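You operate a simulated robot arm through the tools that you are given. There is no shell and no other tool. Be economical: measure what you need, move in short steps, check, and stop when the job is done.

You are at the controls of a simulated two-armed robot. One attempt, no reset.

JOB
Pick up the bottle that says "Linseed" from the top of the right motor table with one hand, pass it to the other hand and put it in the to press tray. Set down upright: bottle.

It is judged by the outcome, as a careful person would: the job done as asked, and still so three seconds after it is handed in. It fails if anything else is knocked over, pushed out of place, dropped, spilled or broken.

ROBOT AND FRAMES
Two 7-joint arms with two-finger parallel grippers on one trunk, on a base that drives. Base frame: it is fixed to the floor where the robot stands at the start and does not move with it; the origin is under the middle of the robot, x ahead of it, y to its left, z up. Units: m, rad, N and s.
The left shoulder is at the start at [0.02, 0.17, 1.128], the right one opposite. With the tool pointing down near the work surface each hand reaches from about 0.12 to 0.66 m from the robot's upright axis, wherever it stands, measured 20 degrees to its own side. Places, roughly: to press tray (20x13 cm) [-0.96, 1.98, 0.8]. Payload 3.8 kg a hand.
Tool frame (each hand has its own): the origin (TCP) lies between the finger pads and is the grasp point; the fingertips stand 0.03 m ahead of it; z points along the fingers, y is the line along which they close. Largest opening 0.11 m; finger width 0.02, thickness 0.01; the body of the gripper, 0.048 by 0.112 m, starts 0.055 m behind the TCP.
Orientation is told as [roll, pitch, yaw] about the base's x, y, z axes, in that order, counted from this pose: with the fingers straight down and closing along the base's y, the tool's x points along the base's -x, its y along +y and its z along -z.

CONTROLS
- The arms move only by the tool drive_tool. It takes "left_commands", "right_commands" or both (then of equal length, played together; a hand with none holds still); each is a list of rows, each a list of 6 numbers: the shift along the tool's x, y, z in units of 25 mm (1.0 is 25 mm), then the turn, a rotation vector about the tool's x, y, z in units of 8 degrees (1.0 is 8 degrees). In form: [[tx, ty, tz, rx, ry, rz], ...]. A call has 1 to 8 rows; each row shifts and turns the commanded pose from where the row before left it, along the tool's axes as they then stand. "left_grip" and "right_grip" are, for a hand that has rows, the gripper command, from -1 (shut) to 1 (fully open), values between in proportion, set as the call begins (left out, the last holds). A call with a number of a shift or a turn outside -1 to 1 is refused whole. Each row takes 0.2 s and may step no farther than 0.05 m and 0.15 rad from the row before; otherwise, or with a gripper value out of range, the whole call is refused. Where a pose cannot be reached the arm comes as near as it can. A force on the tool above 40 N (or 10 N above the force at the start of the call, whichever is more), or a blocked arm, ends the call early, and 0.2 s more pass. Each finger travels about 0.072 m/s and halts on what it meets, pressing with about 23 N; the grip force reading is that of the motor and also rises with nothing between the fingers. The clock runs only during rows and for 0.2 s after the last one: add rows that do not move to give the fingers time. The reply holds the time, the measured pose of the TCP, the force on the tool along the base axes, the opening and the grip force, in the units named above and with some noise, with the torque about the TCP (base axes, N m) and any sound that the robot's microphone picked up, and new pictures: "views" is both (left out), scene, wrist or none (wrist: the cameras of the hands that moved).
- Cameras (640 x 400 px; columns grow to the right, rows downward): "scene" is now at [0.1079, -0.012, 1.2794]; the picture's right is [-0.14, -0.99, 0.00], its down [-0.56, 0.08, -0.82] and it looks along [0.82, -0.11, -0.57] (base axes); focal length 262 px, centre (320, 200). "left" rides on the left gripper at [0.072, -0.017, -0.103] in its tool frame; the picture's right is [0.23, 0.97, 0.00], its down [-0.76, 0.18, -0.62] and it looks along [-0.61, 0.14, 0.78] (tool axes); focal length 222 px, centre (320, 200). "right" rides on the right gripper at [0.073, 0.017, -0.103] in its tool frame; the picture's right is [-0.23, 0.97, 0.00], its down [-0.76, -0.18, -0.62] and it looks along [-0.61, -0.14, 0.78] (tool axes); focal length 222 px, centre (320, 200). There is no depth. A picture from a camera that has moved, and an enlarged one, comes with that camera's place and axes in the base frame and with its lens.
- move_column(by): slides the trunk up (or, below 0, down) by that many m; the arms and the scene camera ride with it, the base frame stays. It gives what a move gives, with no picture.
- roll_base(legs): drives the robot by 1 to 6 legs, each [ahead, turn to the left] in m and rad, along the robot's own axes; the way and the turn of a leg run together, so that a leg with both is an arc; at most 1.5 m and 3.142 rad a leg. The arms and the cameras ride along, it lands a little off, and it stops where it bumps. It gives what a move gives, and a new picture of the scene camera.
- head_to(pan, tilt): turns the head with the scene camera to pan (to the left, within 1.396 rad either way) and tilt (down, from -0.506 to 1.204), counted from straight ahead of the robot. It gives what a move gives, and a new picture of the scene camera.
- inspect(camera, box): a new picture of the part [left, top, right, bottom] of that camera's present view, enlarged. It takes no simulated time.
- sign_off(): hands the job in; it is judged then, once.

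Go step by step. Nothing tells you exact positions but the pictures and the camera data: compare them with the known pose of the tool, close in by small moves and look again before you grip or let go. The budget is 120 turns and 260 pictures, counting those below and the enlarged ones. Unless the task says otherwise, let go and move clear before handing in, and close with one line.

The tools are called after "Emit:" as name(argument=value, ...) on one line, values as JSON. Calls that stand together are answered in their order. drive_tool: Moves the arms, as the interface text tells. Its arguments: {"type":"object","properties":{"left_commands":{"type":"array"},"left_grip":{"type":"number"},"right_commands":{"type":"array"},"right_grip":{"type":"number"},"views":{"type":"string","enum":["both","scene","wrist","none"]}},"required":[]} The other tools are called the same way: move_column (by) slides the trunk up or down; roll_base (legs) drives the base; head_to (pan, tilt) turns the head that bears the scene camera; inspect (camera, box) takes an enlarged picture of a part of a camera's view; sign_off () hands the job in.

At the start:

```text
clock: 0.0
left_position: [0.469, 0.1624, 1.082]
left_tool_rot: [0.0, 0.0, 0.003]
left_force: [0.7, -0.5, 0.1]
left_torque: [-0.02, 0.04, -0.03]
left_finger_gap: 0.1099
left_finger_force: 0.0
right_position: [0.4981, -0.2957, 1.0463]
right_tool_rot: [-0.001, 0.0, -0.003]
right_force: [0.4, -0.2, 0.1]
right_torque: [-0.01, -0.02, 0.0]
right_finger_gap: 0.1098
right_finger_force: 0.1
trunk travel left (down, up): [-0.225, 0.345]
robot x, y, heading: [0.0014, -0.0006, -0.005]
head pan, tilt: [-0.136, 0.602]
```

scene: 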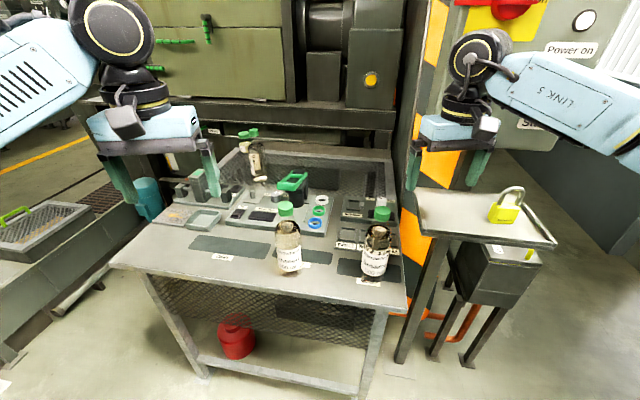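
right: 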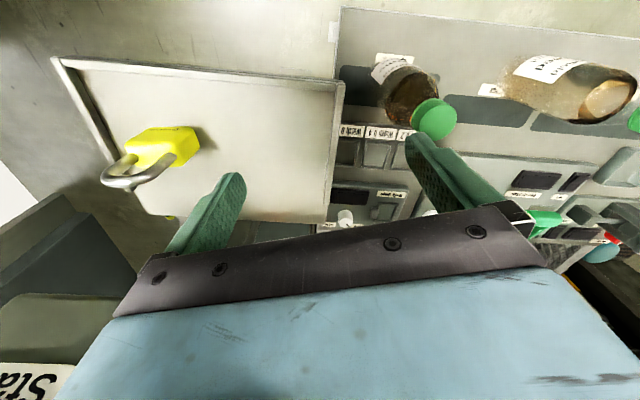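
left: 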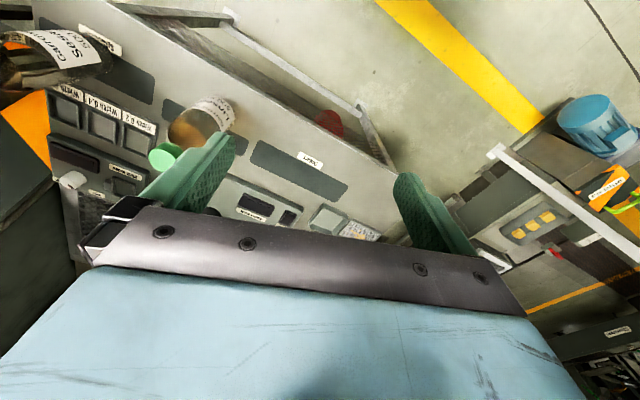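

I see a table ahead with two bottles and a small shelf at right with a padlock. I will enlarge the bottles and labels to read them.

Emit:
inspect(camera="scene", box=[220, 180, 420, 300])

Emit:
inspect(camera="left", box=[0, 0, 260, 180])

Emit:
inspect(camera="right", box=[340, 20, 640, 220])

```text
3.20 times, centred on (320, 240) of scene
camera zoom: at [0.1079, -0.012, 1.2794], right [-0.14, -0.99, 0.0], down [-0.56, 0.08, -0.82], along [0.82, -0.11, -0.57], focal length 840 px, centre (320, 72)
```

zoom: 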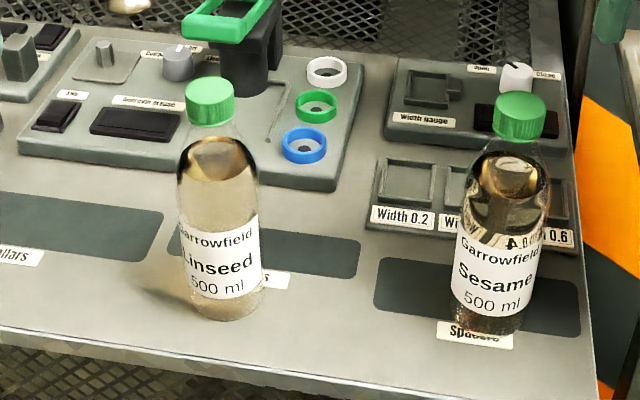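

```text
2.22 times, centred on (130, 90) of left
camera zoom: at [0.3977, 0.1463, 1.1867], right [-0.23, 0.97, 0.0], down [0.76, 0.18, 0.62], along [0.61, 0.14, -0.78], focal length 494 px, centre (742, 444)
```

zoom: 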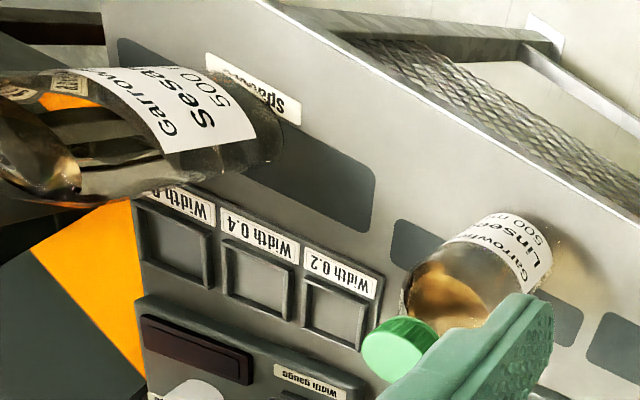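

```text
2.00 times, centred on (490, 120) of right
camera zoom: at [0.4273, -0.2788, 1.1482], right [0.23, 0.97, 0.0], down [0.76, -0.18, 0.62], along [0.61, -0.14, -0.78], focal length 444 px, centre (-20, 360)
```

zoom: 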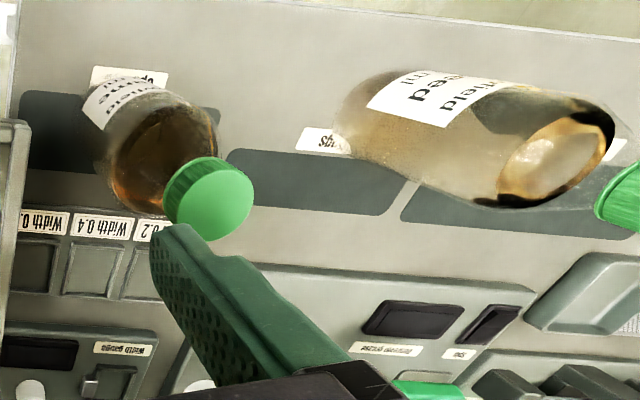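

The Linseed bottle stands at about (0.55, 0.00), its cap near z 0.95, with Sesame to its right. I'll look around to confirm which table this is and where the tray is.

Emit:
head_to(pan=0.0, tilt=0.0)

Emit:
head_to(pan=1.39, tilt=0.4)

Emit:
head_to(pan=-1.2, tilt=0.3)

```text
clock: 1.0
left_position: [0.4691, 0.1618, 1.0821]
left_tool_rot: [-0.001, 0.001, 0.001]
left_force: [-0.9, 1.0, 0.1]
left_torque: [-0.01, 0.01, 0.01]
left_finger_gap: 0.1101
left_finger_force: 0.1
right_position: [0.4999, -0.2961, 1.0458]
right_tool_rot: [0.0, -0.001, -0.001]
right_force: [0.0, -0.8, 0.0]
right_torque: [0.0, -0.01, 0.0]
right_finger_gap: 0.11
right_finger_force: 0.1
trunk travel left (down, up): [-0.225, 0.345]
robot x, y, heading: [-0.0, -0.0009, -0.0]
head pan, tilt: [0.0, 0.0]
camera scene: at [0.1104, -0.0001, 1.3348], right [0.0, -1.0, 0.0], down [0.0, 0.0, -1.0], along [1.0, 0.0, 0.0], focal length 262 px, centre (320, 200)
```

scene: 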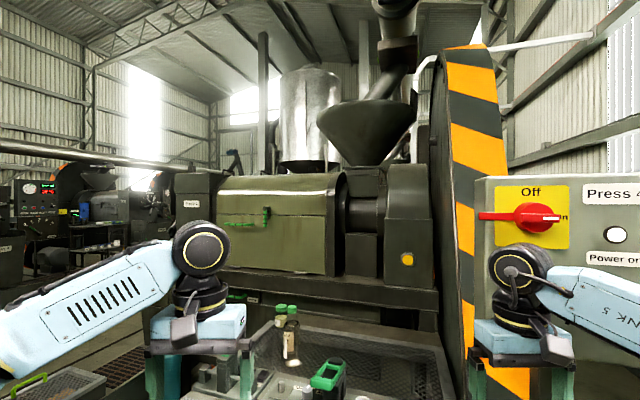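

```text
clock: 2.5
left_position: [0.4707, 0.1622, 1.0818]
left_tool_rot: [0.0, -0.002, 0.003]
left_force: [0.9, 0.5, 0.0]
left_torque: [-0.01, 0.03, -0.02]
left_finger_gap: 0.11
left_finger_force: 0.1
right_position: [0.4999, -0.2972, 1.0456]
right_tool_rot: [0.001, 0.0, -0.002]
right_force: [-0.2, 0.7, -0.1]
right_torque: [0.0, 0.01, -0.01]
right_finger_gap: 0.11
right_finger_force: 0.1
trunk travel left (down, up): [-0.225, 0.345]
robot x, y, heading: [-0.003, 0.0004, -0.003]
head pan, tilt: [1.389, 0.4]
camera scene: at [0.0372, 0.091, 1.2979], right [0.98, -0.18, 0.0], down [-0.07, -0.38, -0.92], along [0.17, 0.91, -0.39], focal length 262 px, centre (320, 200)
```

scene: 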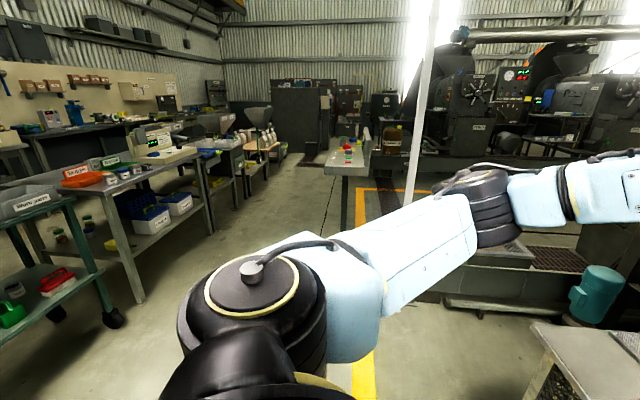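

```text
clock: 4.9
left_position: [0.4694, 0.1619, 1.0822]
left_tool_rot: [0.001, 0.001, 0.003]
left_force: [0.6, 0.7, 0.3]
left_torque: [0.02, 0.0, 0.02]
left_finger_gap: 0.1098
left_finger_force: 0.1
right_position: [0.4995, -0.2946, 1.0451]
right_tool_rot: [0.001, -0.001, -0.001]
right_force: [0.7, 0.6, -0.3]
right_torque: [-0.02, 0.0, 0.06]
right_finger_gap: 0.11
right_finger_force: 0.1
trunk travel left (down, up): [-0.225, 0.345]
robot x, y, heading: [-0.0009, -0.0003, -0.002]
head pan, tilt: [-1.201, 0.3]
camera scene: at [0.0542, -0.0871, 1.3071], right [-0.93, -0.36, 0.0], down [-0.11, 0.28, -0.96], along [0.35, -0.89, -0.3], focal length 262 px, centre (320, 200)
```

scene: 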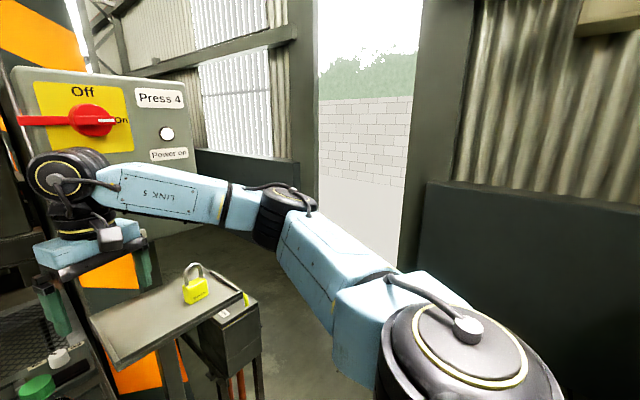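

The tray at the left-rear bench looks labelled; there also seem to be more bottles behind this table. I'll look closer at these.

Emit:
head_to(pan=0.1, tilt=0.35)

Emit:
inspect(camera="scene", box=[220, 180, 460, 330])

Emit:
head_to(pan=1.39, tilt=0.4)

Emit:
inspect(camera="scene", box=[0, 100, 240, 250])

```text
clock: 6.3
left_position: [0.4688, 0.1629, 1.0815]
left_tool_rot: [0.0, 0.0, 0.002]
left_force: [-0.1, 0.2, -0.7]
left_torque: [-0.01, 0.0, -0.01]
left_finger_gap: 0.11
left_finger_force: 0.0
right_position: [0.4998, -0.2963, 1.0464]
right_tool_rot: [0.0, 0.0, -0.001]
right_force: [-0.7, -0.9, 0.2]
right_torque: [-0.03, 0.03, 0.01]
right_finger_gap: 0.1102
right_finger_force: 0.0
trunk travel left (down, up): [-0.225, 0.345]
robot x, y, heading: [0.0009, 0.0029, 0.002]
head pan, tilt: [0.099, 0.351]
camera scene: at [0.1131, 0.0091, 1.3024], right [0.1, -1.0, 0.0], down [-0.34, -0.03, -0.94], along [0.93, 0.09, -0.34], focal length 262 px, centre (320, 200)
```

scene: 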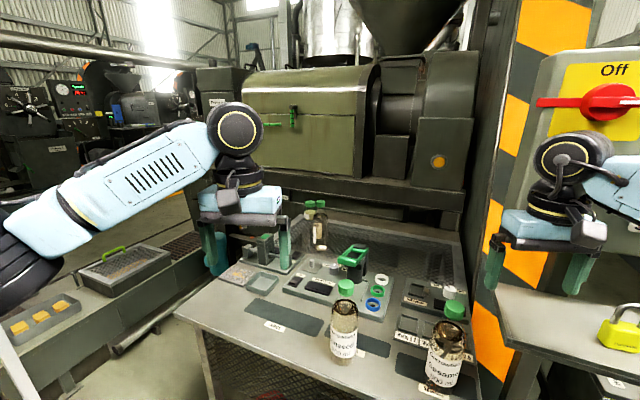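

```text
2.67 times, centred on (340, 255) of scene
camera zoom: at [0.1131, 0.0091, 1.3024], right [0.1, -1.0, 0.0], down [-0.34, -0.03, -0.94], along [0.93, 0.09, -0.34], focal length 700 px, centre (267, 53)
```

zoom: 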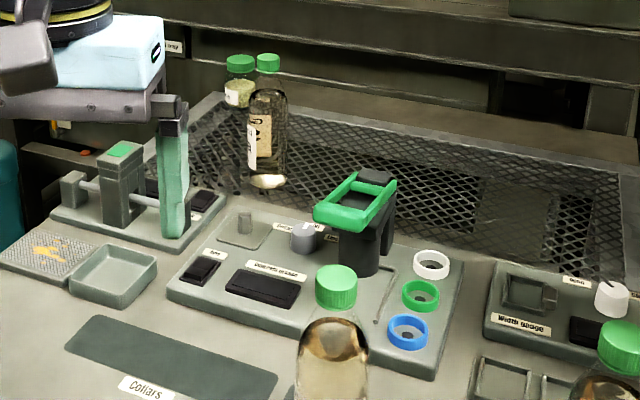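

```text
clock: 7.8
left_position: [0.4691, 0.162, 1.081]
left_tool_rot: [0.0, 0.001, 0.003]
left_force: [-0.3, 0.2, 0.2]
left_torque: [0.05, 0.0, -0.02]
left_finger_gap: 0.11
left_finger_force: 0.1
right_position: [0.4993, -0.2965, 1.0461]
right_tool_rot: [0.0, 0.002, -0.003]
right_force: [0.5, -0.2, -0.4]
right_torque: [0.0, 0.0, 0.02]
right_finger_gap: 0.1101
right_finger_force: 0.0
trunk travel left (down, up): [-0.225, 0.345]
robot x, y, heading: [-0.0003, 0.0026, -0.001]
head pan, tilt: [1.389, 0.4]
camera scene: at [0.0372, 0.091, 1.2978], right [0.98, -0.18, 0.0], down [-0.07, -0.38, -0.92], along [0.17, 0.91, -0.39], focal length 262 px, centre (320, 200)
```

scene: 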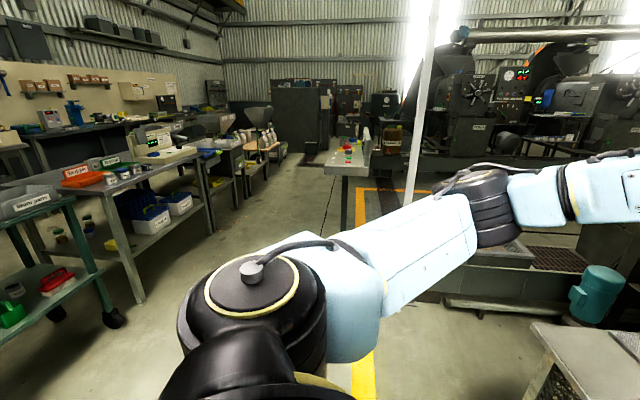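

```text
2.67 times, centred on (120, 175) of scene
camera zoom: at [0.0372, 0.091, 1.2978], right [0.98, -0.18, 0.0], down [-0.07, -0.38, -0.92], along [0.17, 0.91, -0.39], focal length 700 px, centre (853, 267)
```

zoom: 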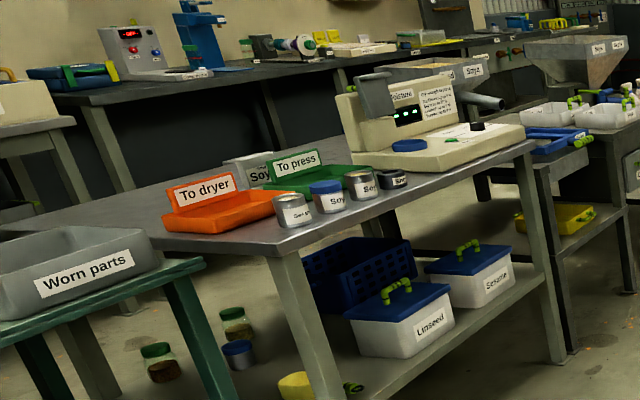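

The table directly ahead holds the Linseed bottle, and the green "To press" tray is on the bench to the left rear. Plan: the right hand takes the bottle's body from the front, the left hand takes it by the cap, and then I drive to the tray. First I back and tilt the right hand.

Emit:
drive_tool(right_commands=[[1, 0, 0, 0, 0, -0.83], [1, 0, 0, 0, 0, -0.83], [1, 0, 0, 0, 0, -0.84], [0, 0, 0, 0, -1, 0], [0, 0, 0, 0, -1, 0], [0, 0, 0, 0, -1, 0], [0, 0, 0, 0, -1, 0], [0, 0, 0, 0, -1, 0]], right_grip=1, views="none")

Emit:
head_to(pan=0, tilt=0.7)

```text
clock: 9.6
left_position: [0.469, 0.1619, 1.083]
left_tool_rot: [0.0, -0.001, 0.003]
left_force: [-0.1, -0.3, 0.0]
left_torque: [0.02, -0.04, -0.04]
left_finger_gap: 0.1101
left_finger_force: 0.0
right_position: [0.4258, -0.3055, 1.048]
right_tool_rot: [-0.001, -0.703, 0.348]
right_force: [-0.6, -0.2, 0.4]
right_torque: [0.03, -0.02, -0.01]
right_finger_gap: 0.1101
right_finger_force: 0.0
trunk travel left (down, up): [-0.225, 0.345]
robot x, y, heading: [0.0027, -0.0009, -0.002]
head pan, tilt: [1.389, 0.4]
```

```text
clock: 11.1
left_position: [0.4695, 0.1625, 1.0825]
left_tool_rot: [0.001, 0.0, 0.003]
left_force: [0.0, -0.7, -0.3]
left_torque: [-0.03, 0.02, 0.0]
left_finger_gap: 0.1101
left_finger_force: 0.1
right_position: [0.4257, -0.3055, 1.0458]
right_tool_rot: [0.0, -0.697, 0.347]
right_force: [-0.5, -0.7, -0.1]
right_torque: [-0.02, -0.01, -0.01]
right_finger_gap: 0.1101
right_finger_force: 0.1
trunk travel left (down, up): [-0.225, 0.345]
robot x, y, heading: [0.0019, 0.0001, -0.004]
head pan, tilt: [0.0, 0.7]
camera scene: at [0.1053, 0.0, 1.271], right [0.0, -1.0, 0.0], down [-0.64, 0.0, -0.77], along [0.77, 0.0, -0.64], focal length 262 px, centre (320, 200)
```

scene: 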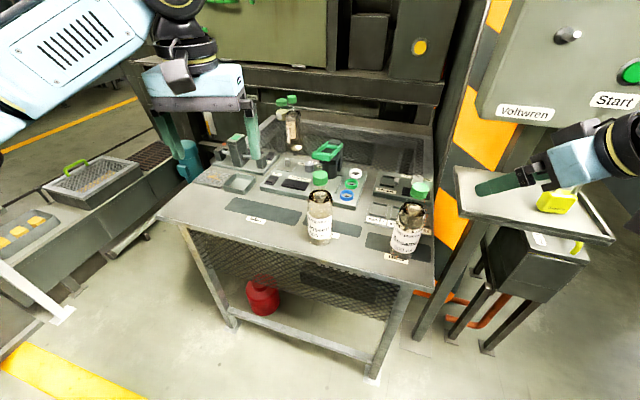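

The bottle's axis is about (0.555, 0.0), table top about 0.78 and its front edge about x 0.49. I finish the tilt and bring the right hand in front of the bottle, high first.

Emit:
drive_tool(right_commands=[[0, 0, 0, 0, -1, 0], [0, 0, 0, 0, -1, 0], [-0.153, 0.986, 0.227, 0, 0, 0], [-0.153, 0.986, 0.227, 0, 0, 0], [-0.153, 0.986, 0.227, 0, 0, 0], [-0.153, 0.986, 0.227, 0, 0, 0], [-0.153, 0.986, 0.227, 0, 0, 0], [-0.153, 0.986, 0.227, 0, 0, 0]], views="none")

Emit:
drive_tool(right_commands=[[-0.153, 0.986, 0.227, 0, 0, 0], [-0.153, 0.986, 0.227, 0, 0, 0], [-0.153, 0.986, 0.227, 0, 0, 0], [-0.153, 0.986, 0.227, 0, 0, 0], [0.947, 0, 0.639, 0, 0, 0], [0.947, 0, 0.639, 0, 0, 0]], views="both")

```text
clock: 12.9
left_position: [0.4691, 0.1627, 1.0806]
left_tool_rot: [0.0, 0.0, 0.0]
left_force: [0.1, -1.0, -0.3]
left_torque: [-0.06, 0.05, -0.03]
left_finger_gap: 0.1102
left_finger_force: 0.1
right_position: [0.4147, -0.1504, 1.0458]
right_tool_rot: [-0.001, -0.976, 0.346]
right_force: [-0.1, 0.1, 0.0]
right_torque: [-0.01, 0.01, -0.01]
right_finger_gap: 0.1102
right_finger_force: 0.1
trunk travel left (down, up): [-0.225, 0.345]
robot x, y, heading: [0.0006, -0.0008, 0.0]
head pan, tilt: [0.0, 0.7]
```

```text
clock: 14.3
left_position: [0.4701, 0.1621, 1.0813]
left_tool_rot: [0.001, 0.001, 0.002]
left_force: [-0.3, -1.1, 0.2]
left_torque: [0.04, 0.0, 0.01]
left_finger_gap: 0.1095
left_finger_force: 0.0
right_position: [0.4058, -0.0482, 0.9869]
right_tool_rot: [0.001, -0.976, 0.347]
right_force: [0.8, 0.3, -0.9]
right_torque: [0.0, 0.0, 0.01]
right_finger_gap: 0.11
right_finger_force: 0.0
trunk travel left (down, up): [-0.225, 0.345]
robot x, y, heading: [-0.0005, 0.0032, -0.004]
head pan, tilt: [0.0, 0.7]
camera scene: at [0.1054, 0.0, 1.271], right [0.0, -1.0, 0.0], down [-0.64, 0.0, -0.76], along [0.76, 0.0, -0.64], focal length 262 px, centre (320, 200)
camera right: at [0.2822, -0.0763, 0.9844], right [-0.21, 0.96, 0.19], down [-0.03, -0.2, 0.98], along [0.98, 0.2, 0.07], focal length 222 px, centre (320, 200)
```

scene: 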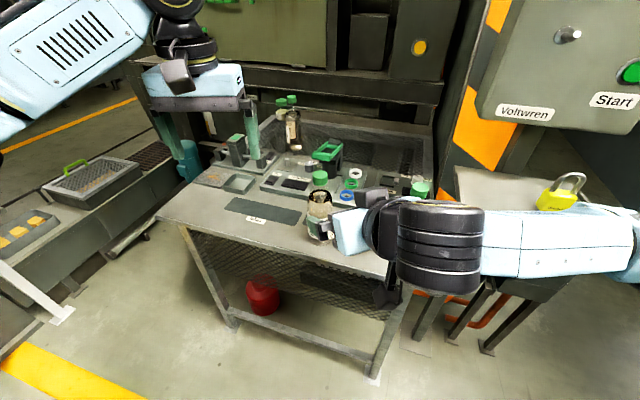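
right: 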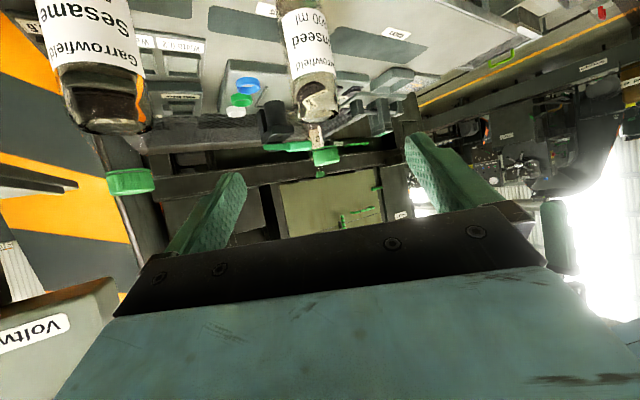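

The wrist camera puts the cap at about (0.555, -0.002, 0.95), lined up with the hand. I lower to grip height.

Emit:
drive_tool(right_commands=[[0.947, 0, 0.639, 0, 0, 0], [0.947, 0, 0.639, 0, 0, 0], [0.947, 0, 0.639, 0, 0, 0], [0.947, 0, 0.639, 0, 0, 0], [0.947, 0, 0.639, 0, 0, 0]], views="both")

```text
clock: 15.5
left_position: [0.469, 0.1613, 1.0827]
left_tool_rot: [0.002, 0.0, 0.0]
left_force: [0.3, -1.1, 0.6]
left_torque: [0.04, 0.04, -0.01]
left_finger_gap: 0.1101
left_finger_force: 0.0
right_position: [0.4032, -0.0426, 0.9061]
right_tool_rot: [0.006, -0.973, 0.339]
right_force: [-0.2, -0.9, 0.2]
right_torque: [0.03, -0.04, 0.04]
right_finger_gap: 0.11
right_finger_force: 0.0
right hand out of reach, approached as far as the arm can: row 3, 4, 5
trunk travel left (down, up): [-0.225, 0.345]
robot x, y, heading: [0.0031, -0.002, 0.003]
head pan, tilt: [0.0, 0.7]
camera scene: at [0.1053, -0.0023, 1.271], right [0.0, -1.0, 0.0], down [-0.64, 0.0, -0.76], along [0.76, 0.0, -0.64], focal length 262 px, centre (320, 200)
camera right: at [0.2791, -0.0694, 0.9045], right [-0.21, 0.96, 0.19], down [-0.02, -0.2, 0.98], along [0.98, 0.2, 0.06], focal length 222 px, centre (320, 200)
```

scene: 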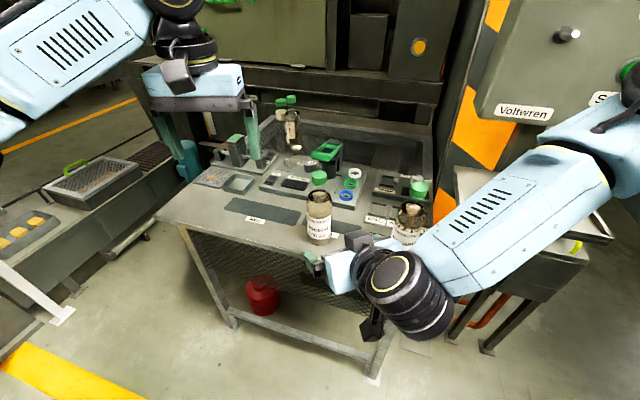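
right: 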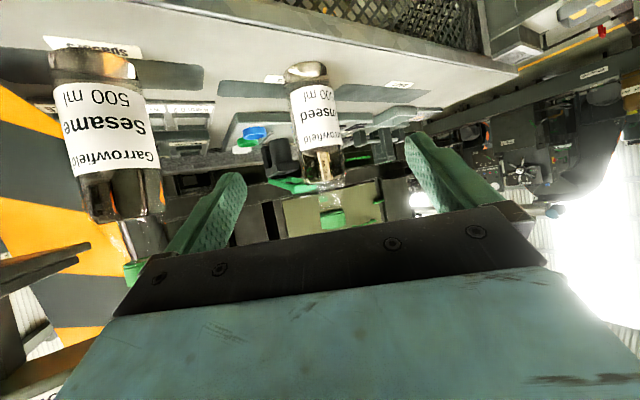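

The arm can't go lower at this trunk height, though the elbow and padlock table look well separated. I lower the trunk a little.

Emit:
move_column(by=-0.065)

Emit:
head_to(pan=-0.4, tilt=0.6)

```text
clock: 16.6
left_position: [0.4704, 0.1619, 1.017]
left_tool_rot: [0.0, 0.0, 0.003]
left_force: [0.3, -0.3, -0.2]
left_torque: [0.0, -0.01, 0.01]
left_finger_gap: 0.1098
left_finger_force: 0.0
right_position: [0.4034, -0.0411, 0.8415]
right_tool_rot: [0.005, -0.973, 0.342]
right_force: [-0.2, -0.4, 0.6]
right_torque: [0.0, -0.03, -0.01]
right_finger_gap: 0.1099
right_finger_force: 0.3
trunk travel left (down, up): [-0.16, 0.41]
robot x, y, heading: [0.0005, -0.0012, 0.004]
head pan, tilt: [0.0, 0.7]
```

```text
clock: 17.4
left_position: [0.4699, 0.1627, 1.0173]
left_tool_rot: [0.0, 0.0, 0.003]
left_force: [-0.1, 0.4, 0.0]
left_torque: [-0.03, 0.0, -0.01]
left_finger_gap: 0.1099
left_finger_force: 0.0
right_position: [0.4017, -0.0408, 0.8407]
right_tool_rot: [0.004, -0.972, 0.342]
right_force: [-0.4, 0.6, 0.0]
right_torque: [0.01, 0.02, 0.0]
right_finger_gap: 0.1099
right_finger_force: 0.1
trunk travel left (down, up): [-0.16, 0.41]
robot x, y, heading: [0.0022, 0.0, 0.002]
head pan, tilt: [-0.4, 0.6]
camera scene: at [0.1018, -0.0344, 1.2146], right [-0.39, -0.92, 0.0], down [-0.52, 0.22, -0.82], along [0.76, -0.32, -0.57], focal length 262 px, centre (320, 200)
```

scene: 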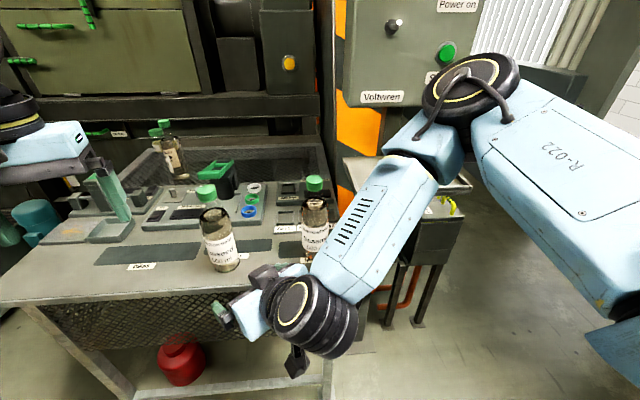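

The forearm would swing close to Sesame with the elbow bent like this, so I back the robot 0.17 m to let the arm reach straighter.

Emit:
roll_base(legs=[[-0.17, 0]])

Emit:
drive_tool(right_commands=[[-0.559, 0, 0.829, 0, 0, 0], [-0.559, 0, 0.829, 0, 0, 0], [-0.559, 0, 0.829, 0, 0, 0], [-0.559, 0, 0.829, 0, 0, 0], [-0.559, 0, 0.829, 0, 0, 0], [-0.559, 0, 0.829, 0, 0, 0], [-0.559, 0, 0.829, 0, 0, 0]], views="both")

```text
clock: 18.9
left_position: [0.3026, 0.162, 1.0166]
left_tool_rot: [0.0, 0.002, 0.003]
left_force: [-1.0, 0.6, 0.4]
left_torque: [0.0, -0.01, -0.06]
left_finger_gap: 0.1098
left_finger_force: 0.1
right_position: [0.2354, -0.0399, 0.8425]
right_tool_rot: [0.006, -0.972, 0.343]
right_force: [-0.1, 0.7, 0.8]
right_torque: [0.01, -0.04, 0.0]
right_finger_gap: 0.1102
right_finger_force: 0.0
trunk travel left (down, up): [-0.16, 0.41]
robot x, y, heading: [-0.1677, -0.0035, -0.001]
head pan, tilt: [-0.4, 0.6]
camera scene: at [-0.0656, -0.0345, 1.2147], right [-0.39, -0.92, 0.0], down [-0.52, 0.22, -0.83], along [0.76, -0.32, -0.56], focal length 262 px, centre (320, 200)
```

scene: 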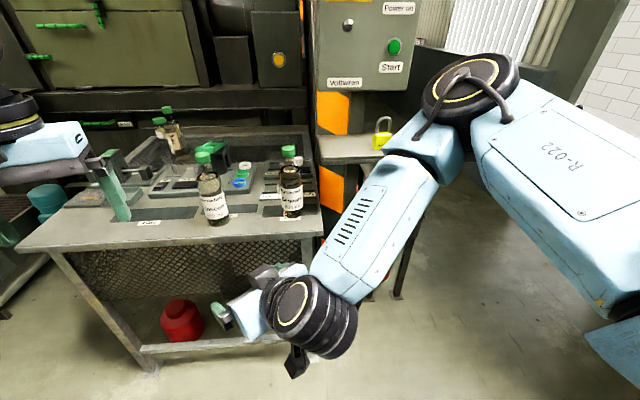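

```text
clock: 20.5
left_position: [0.3035, 0.1614, 1.0171]
left_tool_rot: [0.0, -0.001, 0.002]
left_force: [0.0, 0.2, 0.6]
left_torque: [0.01, 0.01, 0.01]
left_finger_gap: 0.1099
left_finger_force: 0.1
right_position: [0.4017, 0.0219, 0.8418]
right_tool_rot: [0.004, -0.972, 0.345]
right_force: [0.1, -0.7, -0.3]
right_torque: [0.01, 0.02, 0.02]
right_finger_gap: 0.1101
right_finger_force: 0.0
trunk travel left (down, up): [-0.16, 0.41]
robot x, y, heading: [-0.1652, -0.002, 0.002]
head pan, tilt: [-0.4, 0.6]
camera scene: at [-0.0647, -0.0343, 1.2146], right [-0.39, -0.92, 0.0], down [-0.52, 0.22, -0.82], along [0.76, -0.32, -0.57], focal length 262 px, centre (320, 200)
camera right: at [0.2773, -0.0063, 0.8395], right [-0.21, 0.96, 0.19], down [-0.02, -0.2, 0.98], along [0.98, 0.2, 0.06], focal length 222 px, centre (320, 200)
```

scene: 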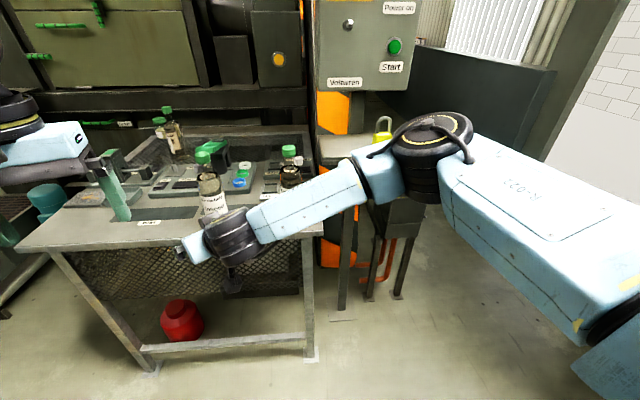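
right: 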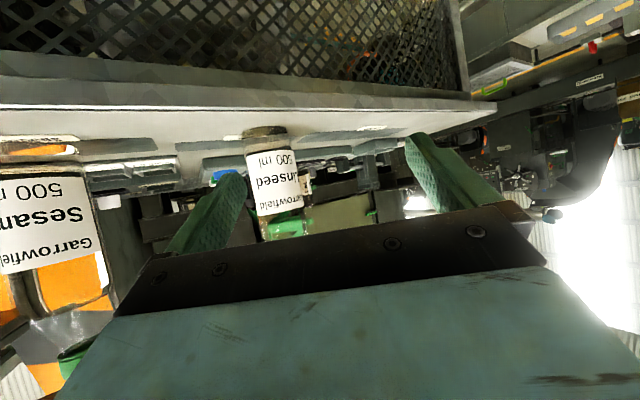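

The forearm would still pass too near Sesame on this side; the left side of the table is clear. I swap roles: the left hand picks from the front-left, and the right will take the cap and place. The right hand retracts while the left turns.

Emit:
drive_tool(right_commands=[[0.559, 0, -0.829, 0, 0, 0], [0.559, 0, -0.829, 0, 0, 0], [0.559, 0, -0.829, 0, 0, 0], [0.559, 0, -0.829, 0, 0, 0], [0.559, 0, -0.829, 0, 0, 0], [0.559, 0, -0.829, 0, 0, 0], [0.559, 0, -0.829, 0, 0, 0]], left_commands=[[0, 0, 0, 0, 0, 0.83], [0, 0, 0, 0, 0, 0.83], [0, 0, 0, 0, 0, 0.84], [0, 0, 0, 0, -1, 0], [0, 0, 0, 0, -1, 0], [0, 0, 0, 0, -1, 0], [0, 0, 0, 0, -1, 0]], left_grip=1, views="none")

Emit:
drive_tool(right_commands=[[-0.8, -0.9, -0.5, 0, 0, 0], [-0.8, -0.9, -0.5, 0, 0, 0], [-0.8, -0.9, -0.5, 0, 0, 0], [-0.8, -0.9, -0.5, 0, 0, 0], [-0.8, -0.9, -0.5, 0, 0, 0], [-0.8, -0.9, -0.5, 0, 0, 0], [-0.8, -0.9, -0.5, 0, 0, 0], [-0.8, -0.9, -0.5, 0, 0, 0]], left_commands=[[0, 0, 0, 0, -1, 0], [0, 0, 0, 0, -1, 0], [0, 0, 0, 0, -1, 0], [0, 0, 0, 0, 0, 0], [0, 0, 0, 0, 0, 0], [0, 0, 0, 0, 0, 0], [0, 0, 0, 0, 0, 0], [0, 0, 0, 0, 0, 0]], views="scene")

```text
clock: 22.1
left_position: [0.3026, 0.1626, 1.0158]
left_tool_rot: [-0.003, -0.561, -0.345]
left_force: [0.2, 0.3, -0.2]
left_torque: [0.0, 0.01, 0.03]
left_finger_gap: 0.1099
left_finger_force: 0.0
right_position: [0.2365, -0.0405, 0.844]
right_tool_rot: [0.004, -0.973, 0.34]
right_force: [-0.7, -0.3, 0.6]
right_torque: [-0.01, 0.0, -0.01]
right_finger_gap: 0.1101
right_finger_force: 0.1
trunk travel left (down, up): [-0.16, 0.41]
robot x, y, heading: [-0.1692, 0.0042, 0.001]
head pan, tilt: [-0.4, 0.6]
```

```text
clock: 23.9
left_position: [0.3017, 0.1624, 1.0179]
left_tool_rot: [0.001, -0.977, -0.349]
left_force: [-0.2, -0.4, -0.6]
left_torque: [-0.02, 0.0, 0.01]
left_finger_gap: 0.1101
left_finger_force: 0.2
right_position: [0.3043, -0.2093, 1.0316]
right_tool_rot: [0.005, -0.972, 0.344]
right_force: [-0.5, 0.3, 0.6]
right_torque: [0.01, 0.0, 0.0]
right_finger_gap: 0.11
right_finger_force: 0.1
trunk travel left (down, up): [-0.16, 0.41]
robot x, y, heading: [-0.1679, 0.0004, 0.004]
head pan, tilt: [-0.4, 0.6]
camera scene: at [-0.0649, -0.0346, 1.2146], right [-0.39, -0.92, 0.0], down [-0.52, 0.22, -0.83], along [0.76, -0.32, -0.56], focal length 262 px, centre (320, 200)
```

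scene: 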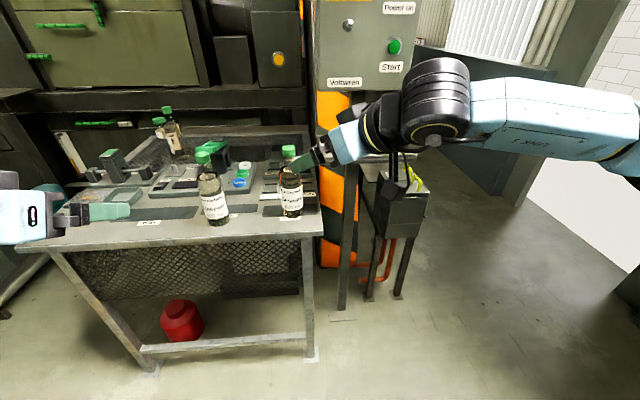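

Right is clear. The left goes to its pre-grasp in front of the bottle while the right returns to pointing down.

Emit:
drive_tool(right_commands=[[0, 0, 0, 0, 1, 0], [0, 0, 0, 0, 1, 0], [0, 0, 0, 0, 1, 0], [0, 0, 0, 0, 1, 0], [0, 0, 0, 0, 1, 0], [0, 0, 0, 0, 1, 0], [0, 0, 0, 0, 1, 0], [0, 0, 0, 0, 0, 0.83]], left_commands=[[0.328, -0.302, 0.913, 0, 0, 0], [0.328, -0.302, 0.913, 0, 0, 0], [0.328, -0.302, 0.913, 0, 0, 0], [0.328, -0.302, 0.913, 0, 0, 0], [0.328, -0.302, 0.913, 0, 0, 0], [0.328, -0.302, 0.913, 0, 0, 0], [0.328, -0.302, 0.913, 0, 0, 0], [0.328, -0.302, 0.913, 0, 0, 0]], views="none")

Emit:
head_to(pan=0.15, tilt=0.6)

Emit:
inspect(camera="left", box=[0, 0, 640, 400])

```text
clock: 25.7
left_position: [0.3896, 0.0662, 0.8604]
left_tool_rot: [0.0, -0.975, -0.348]
left_force: [-0.3, -0.2, -0.4]
left_torque: [0.0, 0.02, 0.0]
left_finger_gap: 0.1101
left_finger_force: 0.0
right_position: [0.3057, -0.208, 1.0303]
right_tool_rot: [0.002, 0.008, 0.229]
right_force: [0.3, 0.5, 0.3]
right_torque: [0.01, 0.03, 0.0]
right_finger_gap: 0.1098
right_finger_force: 0.0
trunk travel left (down, up): [-0.16, 0.41]
robot x, y, heading: [-0.1645, 0.001, 0.001]
head pan, tilt: [-0.4, 0.6]
```

```text
clock: 26.6
left_position: [0.3896, 0.0667, 0.8606]
left_tool_rot: [0.001, -0.979, -0.346]
left_force: [-0.2, 0.3, -0.6]
left_torque: [0.0, -0.02, -0.01]
left_finger_gap: 0.1096
left_finger_force: 0.0
right_position: [0.3059, -0.2074, 1.0304]
right_tool_rot: [0.003, 0.005, 0.231]
right_force: [0.1, 0.0, 0.0]
right_torque: [0.01, 0.04, -0.01]
right_finger_gap: 0.11
right_finger_force: 0.1
trunk travel left (down, up): [-0.16, 0.41]
robot x, y, heading: [-0.1699, 0.0007, 0.001]
head pan, tilt: [0.15, 0.6]
camera scene: at [-0.0589, 0.013, 1.2146], right [0.15, -0.99, 0.0], down [-0.56, -0.08, -0.83], along [0.82, 0.12, -0.56], focal length 262 px, centre (320, 200)
```

scene: 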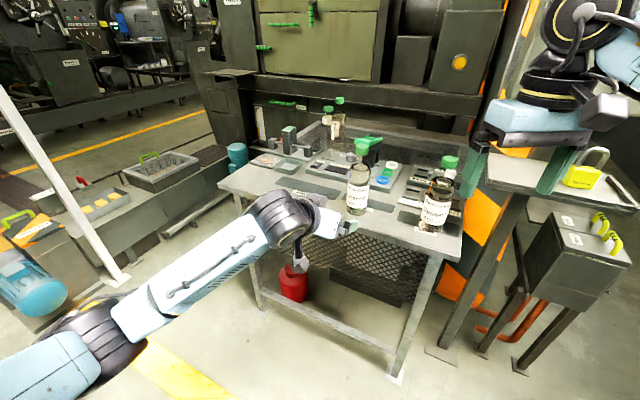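

```text
1.00 times, centred on (320, 200) of left (not enlarged: the box is as wide or as high as the picture)
camera zoom: at [0.2659, 0.0947, 0.8608], right [0.21, 0.96, -0.19], down [-0.02, 0.2, 0.98], along [0.98, -0.2, 0.07], focal length 222 px, centre (320, 200)
```

zoom: 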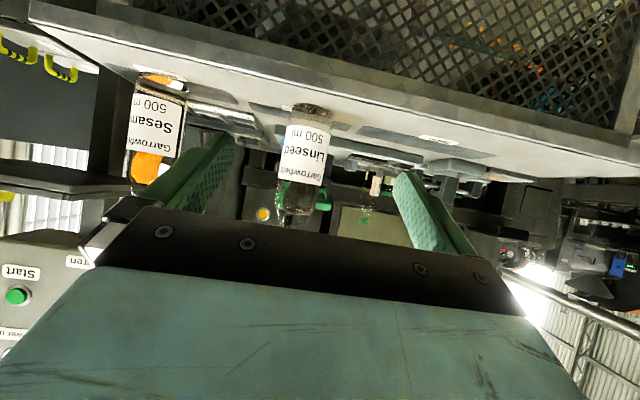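

The bottle sits between the fingers' lines. I advance most of the way and check.

Emit:
drive_tool(left_commands=[[-0.507, -0.027, 0.97, 0, 0, 0], [-0.507, -0.027, 0.97, 0, 0, 0], [-0.507, -0.027, 0.97, 0, 0, 0], [-0.507, -0.027, 0.97, 0, 0, 0]], views="both")

Emit:
inspect(camera="scene", box=[240, 120, 480, 270])

```text
clock: 27.6
left_position: [0.4919, 0.0271, 0.8464]
left_tool_rot: [0.0, -0.978, -0.347]
left_force: [-0.1, -0.3, -0.4]
left_torque: [0.0, -0.01, -0.03]
left_finger_gap: 0.1099
left_finger_force: 0.0
right_position: [0.3048, -0.2078, 1.0296]
right_tool_rot: [0.002, 0.005, 0.231]
right_force: [-0.2, 0.2, 0.3]
right_torque: [0.0, -0.03, 0.01]
right_finger_gap: 0.11
right_finger_force: 0.1
trunk travel left (down, up): [-0.16, 0.41]
robot x, y, heading: [-0.1659, -0.0013, 0.003]
head pan, tilt: [0.15, 0.6]
camera scene: at [-0.0587, 0.0129, 1.2146], right [0.15, -0.99, 0.0], down [-0.56, -0.08, -0.82], along [0.82, 0.12, -0.57], focal length 262 px, centre (320, 200)
camera left: at [0.3678, 0.0548, 0.8469], right [0.21, 0.96, -0.19], down [-0.02, 0.2, 0.98], along [0.98, -0.2, 0.07], focal length 222 px, centre (320, 200)
```

scene: 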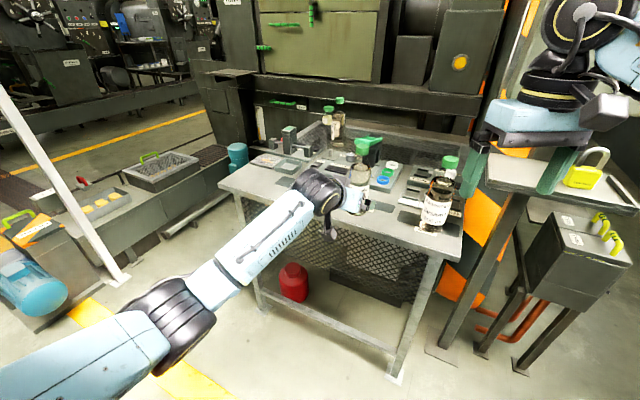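
left: 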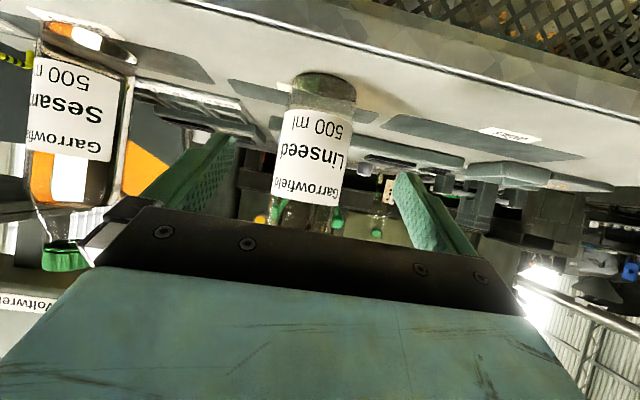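

```text
2.67 times, centred on (360, 195) of scene
camera zoom: at [-0.0587, 0.0129, 1.2146], right [0.15, -0.99, 0.0], down [-0.56, -0.08, -0.82], along [0.82, 0.12, -0.57], focal length 700 px, centre (213, 213)
```

zoom: 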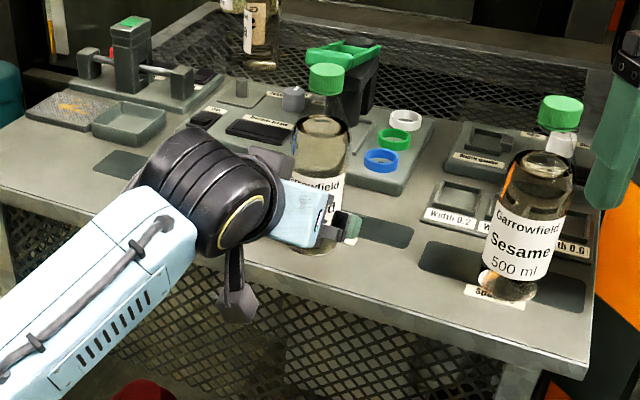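

Centred. The last two short rows, then close.

Emit:
drive_tool(left_commands=[[-0.507, -0.027, 0.97, 0, 0, 0], [-0.507, -0.027, 0.97, 0, 0, 0]], views="wrist")

Emit:
drive_tool(left_commands=[[0, 0, 0, 0, 0, 0], [0, 0, 0, 0, 0, 0], [0, 0, 0, 0, 0, 0], [0, 0, 0, 0, 0, 0], [0, 0, 0, 0, 0, 0], [0, 0, 0, 0, 0, 0]], left_grip=-1, views="both")

```text
clock: 28.2
left_position: [0.5421, 0.007, 0.8421]
left_tool_rot: [0.001, -0.975, -0.349]
left_force: [-0.1, -0.3, 0.4]
left_torque: [0.02, -0.01, -0.02]
left_finger_gap: 0.1101
left_finger_force: 0.2
right_position: [0.3058, -0.2074, 1.0302]
right_tool_rot: [0.002, 0.006, 0.232]
right_force: [-0.1, 0.2, 0.5]
right_torque: [-0.02, 0.01, 0.03]
right_finger_gap: 0.1102
right_finger_force: 0.0
trunk travel left (down, up): [-0.16, 0.41]
robot x, y, heading: [-0.1693, 0.0007, 0.002]
head pan, tilt: [0.15, 0.6]
camera left: at [0.4179, 0.0354, 0.8409], right [0.21, 0.96, -0.19], down [-0.02, 0.2, 0.98], along [0.98, -0.2, 0.07], focal length 222 px, centre (320, 200)
```

left: 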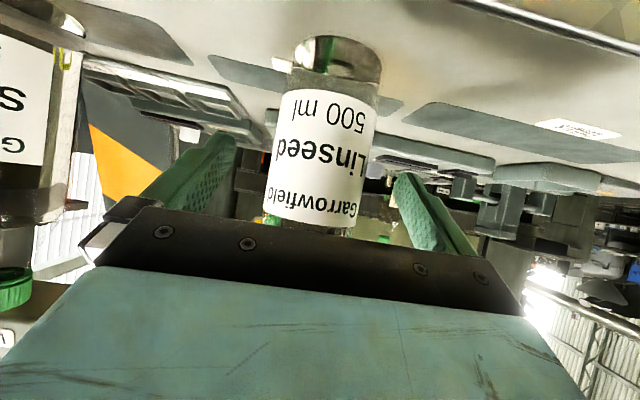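

```text
clock: 29.6
left_position: [0.542, 0.0073, 0.8424]
left_tool_rot: [0.0, -0.978, -0.346]
left_force: [-0.1, -2.5, 1.4]
left_torque: [-0.03, -0.08, -0.03]
left_finger_gap: 0.0588
left_finger_force: 23.6
right_position: [0.3052, -0.2077, 1.0301]
right_tool_rot: [0.002, 0.005, 0.232]
right_force: [-0.2, -0.2, 0.7]
right_torque: [-0.01, 0.02, 0.06]
right_finger_gap: 0.1101
right_finger_force: 0.0
trunk travel left (down, up): [-0.16, 0.41]
robot x, y, heading: [-0.1666, 0.002, 0.002]
head pan, tilt: [0.15, 0.6]
camera scene: at [-0.0589, 0.0129, 1.2146], right [0.15, -0.99, 0.0], down [-0.56, -0.08, -0.83], along [0.82, 0.12, -0.56], focal length 262 px, centre (320, 200)
camera left: at [0.4176, 0.0353, 0.8412], right [0.21, 0.96, -0.19], down [-0.02, 0.2, 0.98], along [0.98, -0.2, 0.07], focal length 222 px, centre (320, 200)
```

scene: 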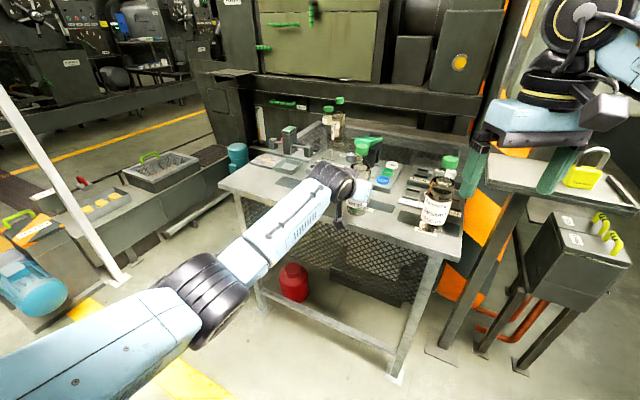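
left: 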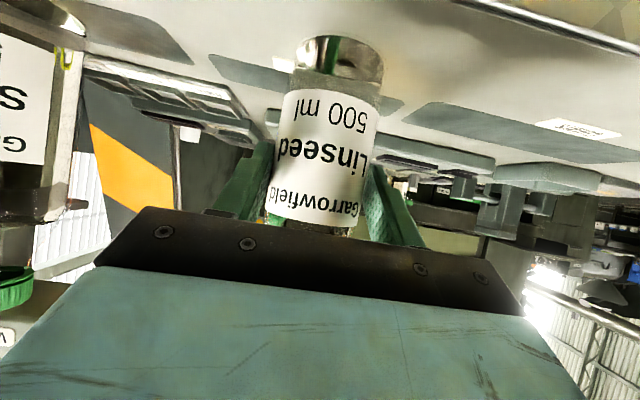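

Gripped at 59 mm. I lift by raising the trunk.

Emit:
move_column(by=0.1)

Emit:
head_to(pan=0.0, tilt=0.6)

```text
clock: 31.0
left_position: [0.542, 0.0072, 0.9415]
left_tool_rot: [0.0, -0.976, -0.347]
left_force: [0.0, 0.6, -4.7]
left_torque: [0.03, 0.07, 0.01]
left_finger_gap: 0.0591
left_finger_force: 22.7
right_position: [0.3055, -0.2083, 1.13]
right_tool_rot: [0.002, 0.008, 0.231]
right_force: [0.5, -0.5, -0.2]
right_torque: [0.01, 0.02, -0.01]
right_finger_gap: 0.1101
right_finger_force: 0.0
trunk travel left (down, up): [-0.26, 0.31]
robot x, y, heading: [-0.1643, -0.0008, 0.001]
head pan, tilt: [0.15, 0.6]
```

```text
clock: 31.7
left_position: [0.5419, 0.0073, 0.9414]
left_tool_rot: [0.001, -0.977, -0.349]
left_force: [0.2, 0.0, -4.7]
left_torque: [0.01, 0.09, -0.01]
left_finger_gap: 0.0588
left_finger_force: 22.8
right_position: [0.3061, -0.2088, 1.1304]
right_tool_rot: [0.002, 0.008, 0.23]
right_force: [-0.8, 0.2, -0.1]
right_torque: [0.01, 0.0, 0.0]
right_finger_gap: 0.11
right_finger_force: 0.1
trunk travel left (down, up): [-0.26, 0.31]
robot x, y, heading: [-0.1674, -0.0047, -0.002]
head pan, tilt: [0.0, 0.6]
camera scene: at [-0.0574, 0.0, 1.3145], right [0.0, -1.0, 0.0], down [-0.57, 0.0, -0.82], along [0.82, 0.0, -0.57], focal length 262 px, centre (320, 200)
```

scene: 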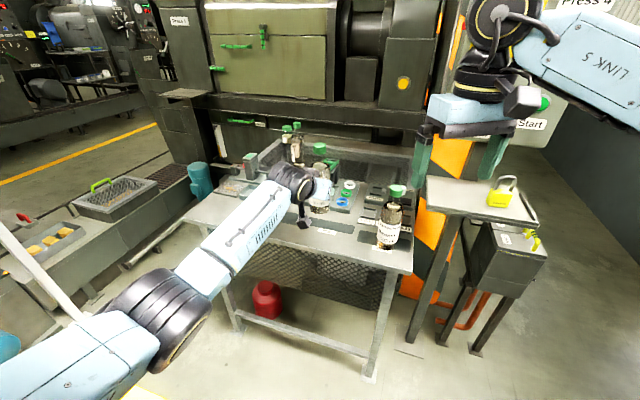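

Lifted cleanly. I back away from the table so the handover happens over free floor.

Emit:
roll_base(legs=[[-0.3, 0]])

Emit:
drive_tool(left_commands=[[0.5, 0.2, -0.8, 0, 0, 0], [0.5, 0.2, -0.8, 0, 0, 0], [0.5, 0.2, -0.8, 0, 0, 0], [0.5, 0.2, -0.8, 0, 0, 0], [0.5, 0.2, -0.8, 0, 0, 0], [0.5, 0.2, -0.8, 0, 0, 0]], right_commands=[[0, 0, 0, 0, 0, 0.83], [0, 0, 0, 0, 0, 0.83], [0, 0, 0, 0, 0, 0], [0, 0, 0, 0, 0, 0], [0, 0, 0, 0, 0, 0], [0, 0, 0, 0, 0, 0]], views="both")

```text
clock: 33.8
left_position: [0.2367, 0.008, 0.9415]
left_tool_rot: [-0.001, -0.976, -0.347]
left_force: [-0.5, -0.2, -3.7]
left_torque: [0.08, 0.08, -0.01]
left_finger_gap: 0.0588
left_finger_force: 23.3
right_position: [0.0011, -0.2074, 1.1303]
right_tool_rot: [0.002, 0.005, 0.231]
right_force: [-0.3, -0.1, -0.3]
right_torque: [0.03, -0.01, 0.0]
right_finger_gap: 0.1098
right_finger_force: 0.0
trunk travel left (down, up): [-0.26, 0.31]
robot x, y, heading: [-0.4731, -0.0007, 0.001]
head pan, tilt: [0.0, 0.6]
camera scene: at [-0.3635, -0.0002, 1.3146], right [0.0, -1.0, 0.0], down [-0.56, 0.0, -0.83], along [0.83, 0.0, -0.56], focal length 262 px, centre (320, 200)
```

scene: 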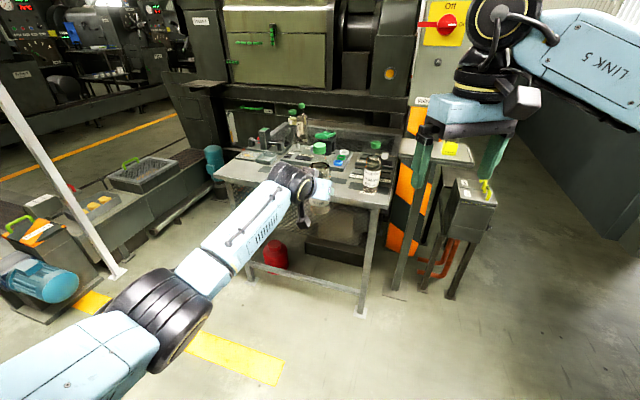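

```text
clock: 35.1
left_position: [0.112, 0.0847, 0.9448]
left_tool_rot: [-0.002, -0.977, -0.345]
left_force: [0.3, 0.8, -5.2]
left_torque: [0.02, 0.07, 0.02]
left_finger_gap: 0.0592
left_finger_force: 22.8
right_position: [0.0016, -0.2069, 1.1299]
right_tool_rot: [0.0, 0.007, 0.0]
right_force: [0.3, -0.2, -0.4]
right_torque: [0.05, 0.02, 0.0]
right_finger_gap: 0.11
right_finger_force: 0.0
trunk travel left (down, up): [-0.26, 0.31]
robot x, y, heading: [-0.4745, 0.0012, 0.008]
head pan, tilt: [0.0, 0.6]
camera scene: at [-0.3632, 0.0002, 1.3146], right [0.0, -1.0, 0.0], down [-0.56, 0.0, -0.83], along [0.83, 0.0, -0.56], focal length 262 px, centre (320, 200)
camera right: at [-0.0713, -0.1903, 1.2337], right [0.23, 0.97, 0.0], down [0.77, -0.18, 0.62], along [0.6, -0.14, -0.79], focal length 222 px, centre (320, 200)
camera left: at [-0.0119, 0.1132, 0.945], right [0.21, 0.96, -0.19], down [-0.02, 0.2, 0.98], along [0.98, -0.2, 0.07], focal length 222 px, centre (320, 200)
```

scene: 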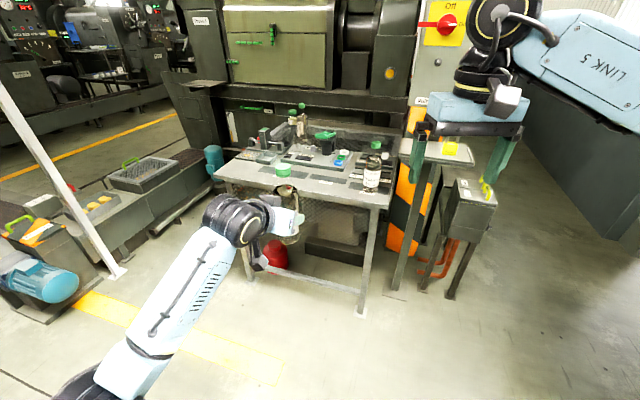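
right: 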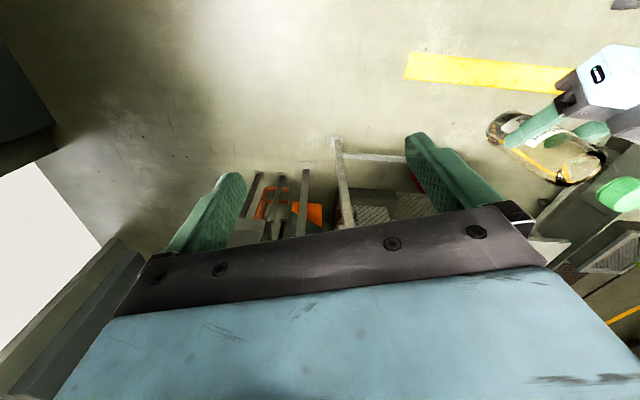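
left: 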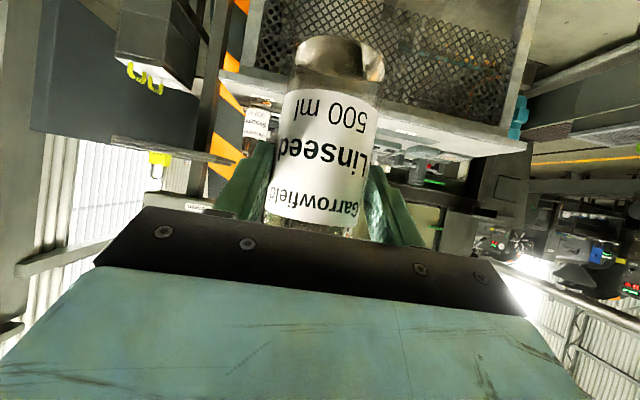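

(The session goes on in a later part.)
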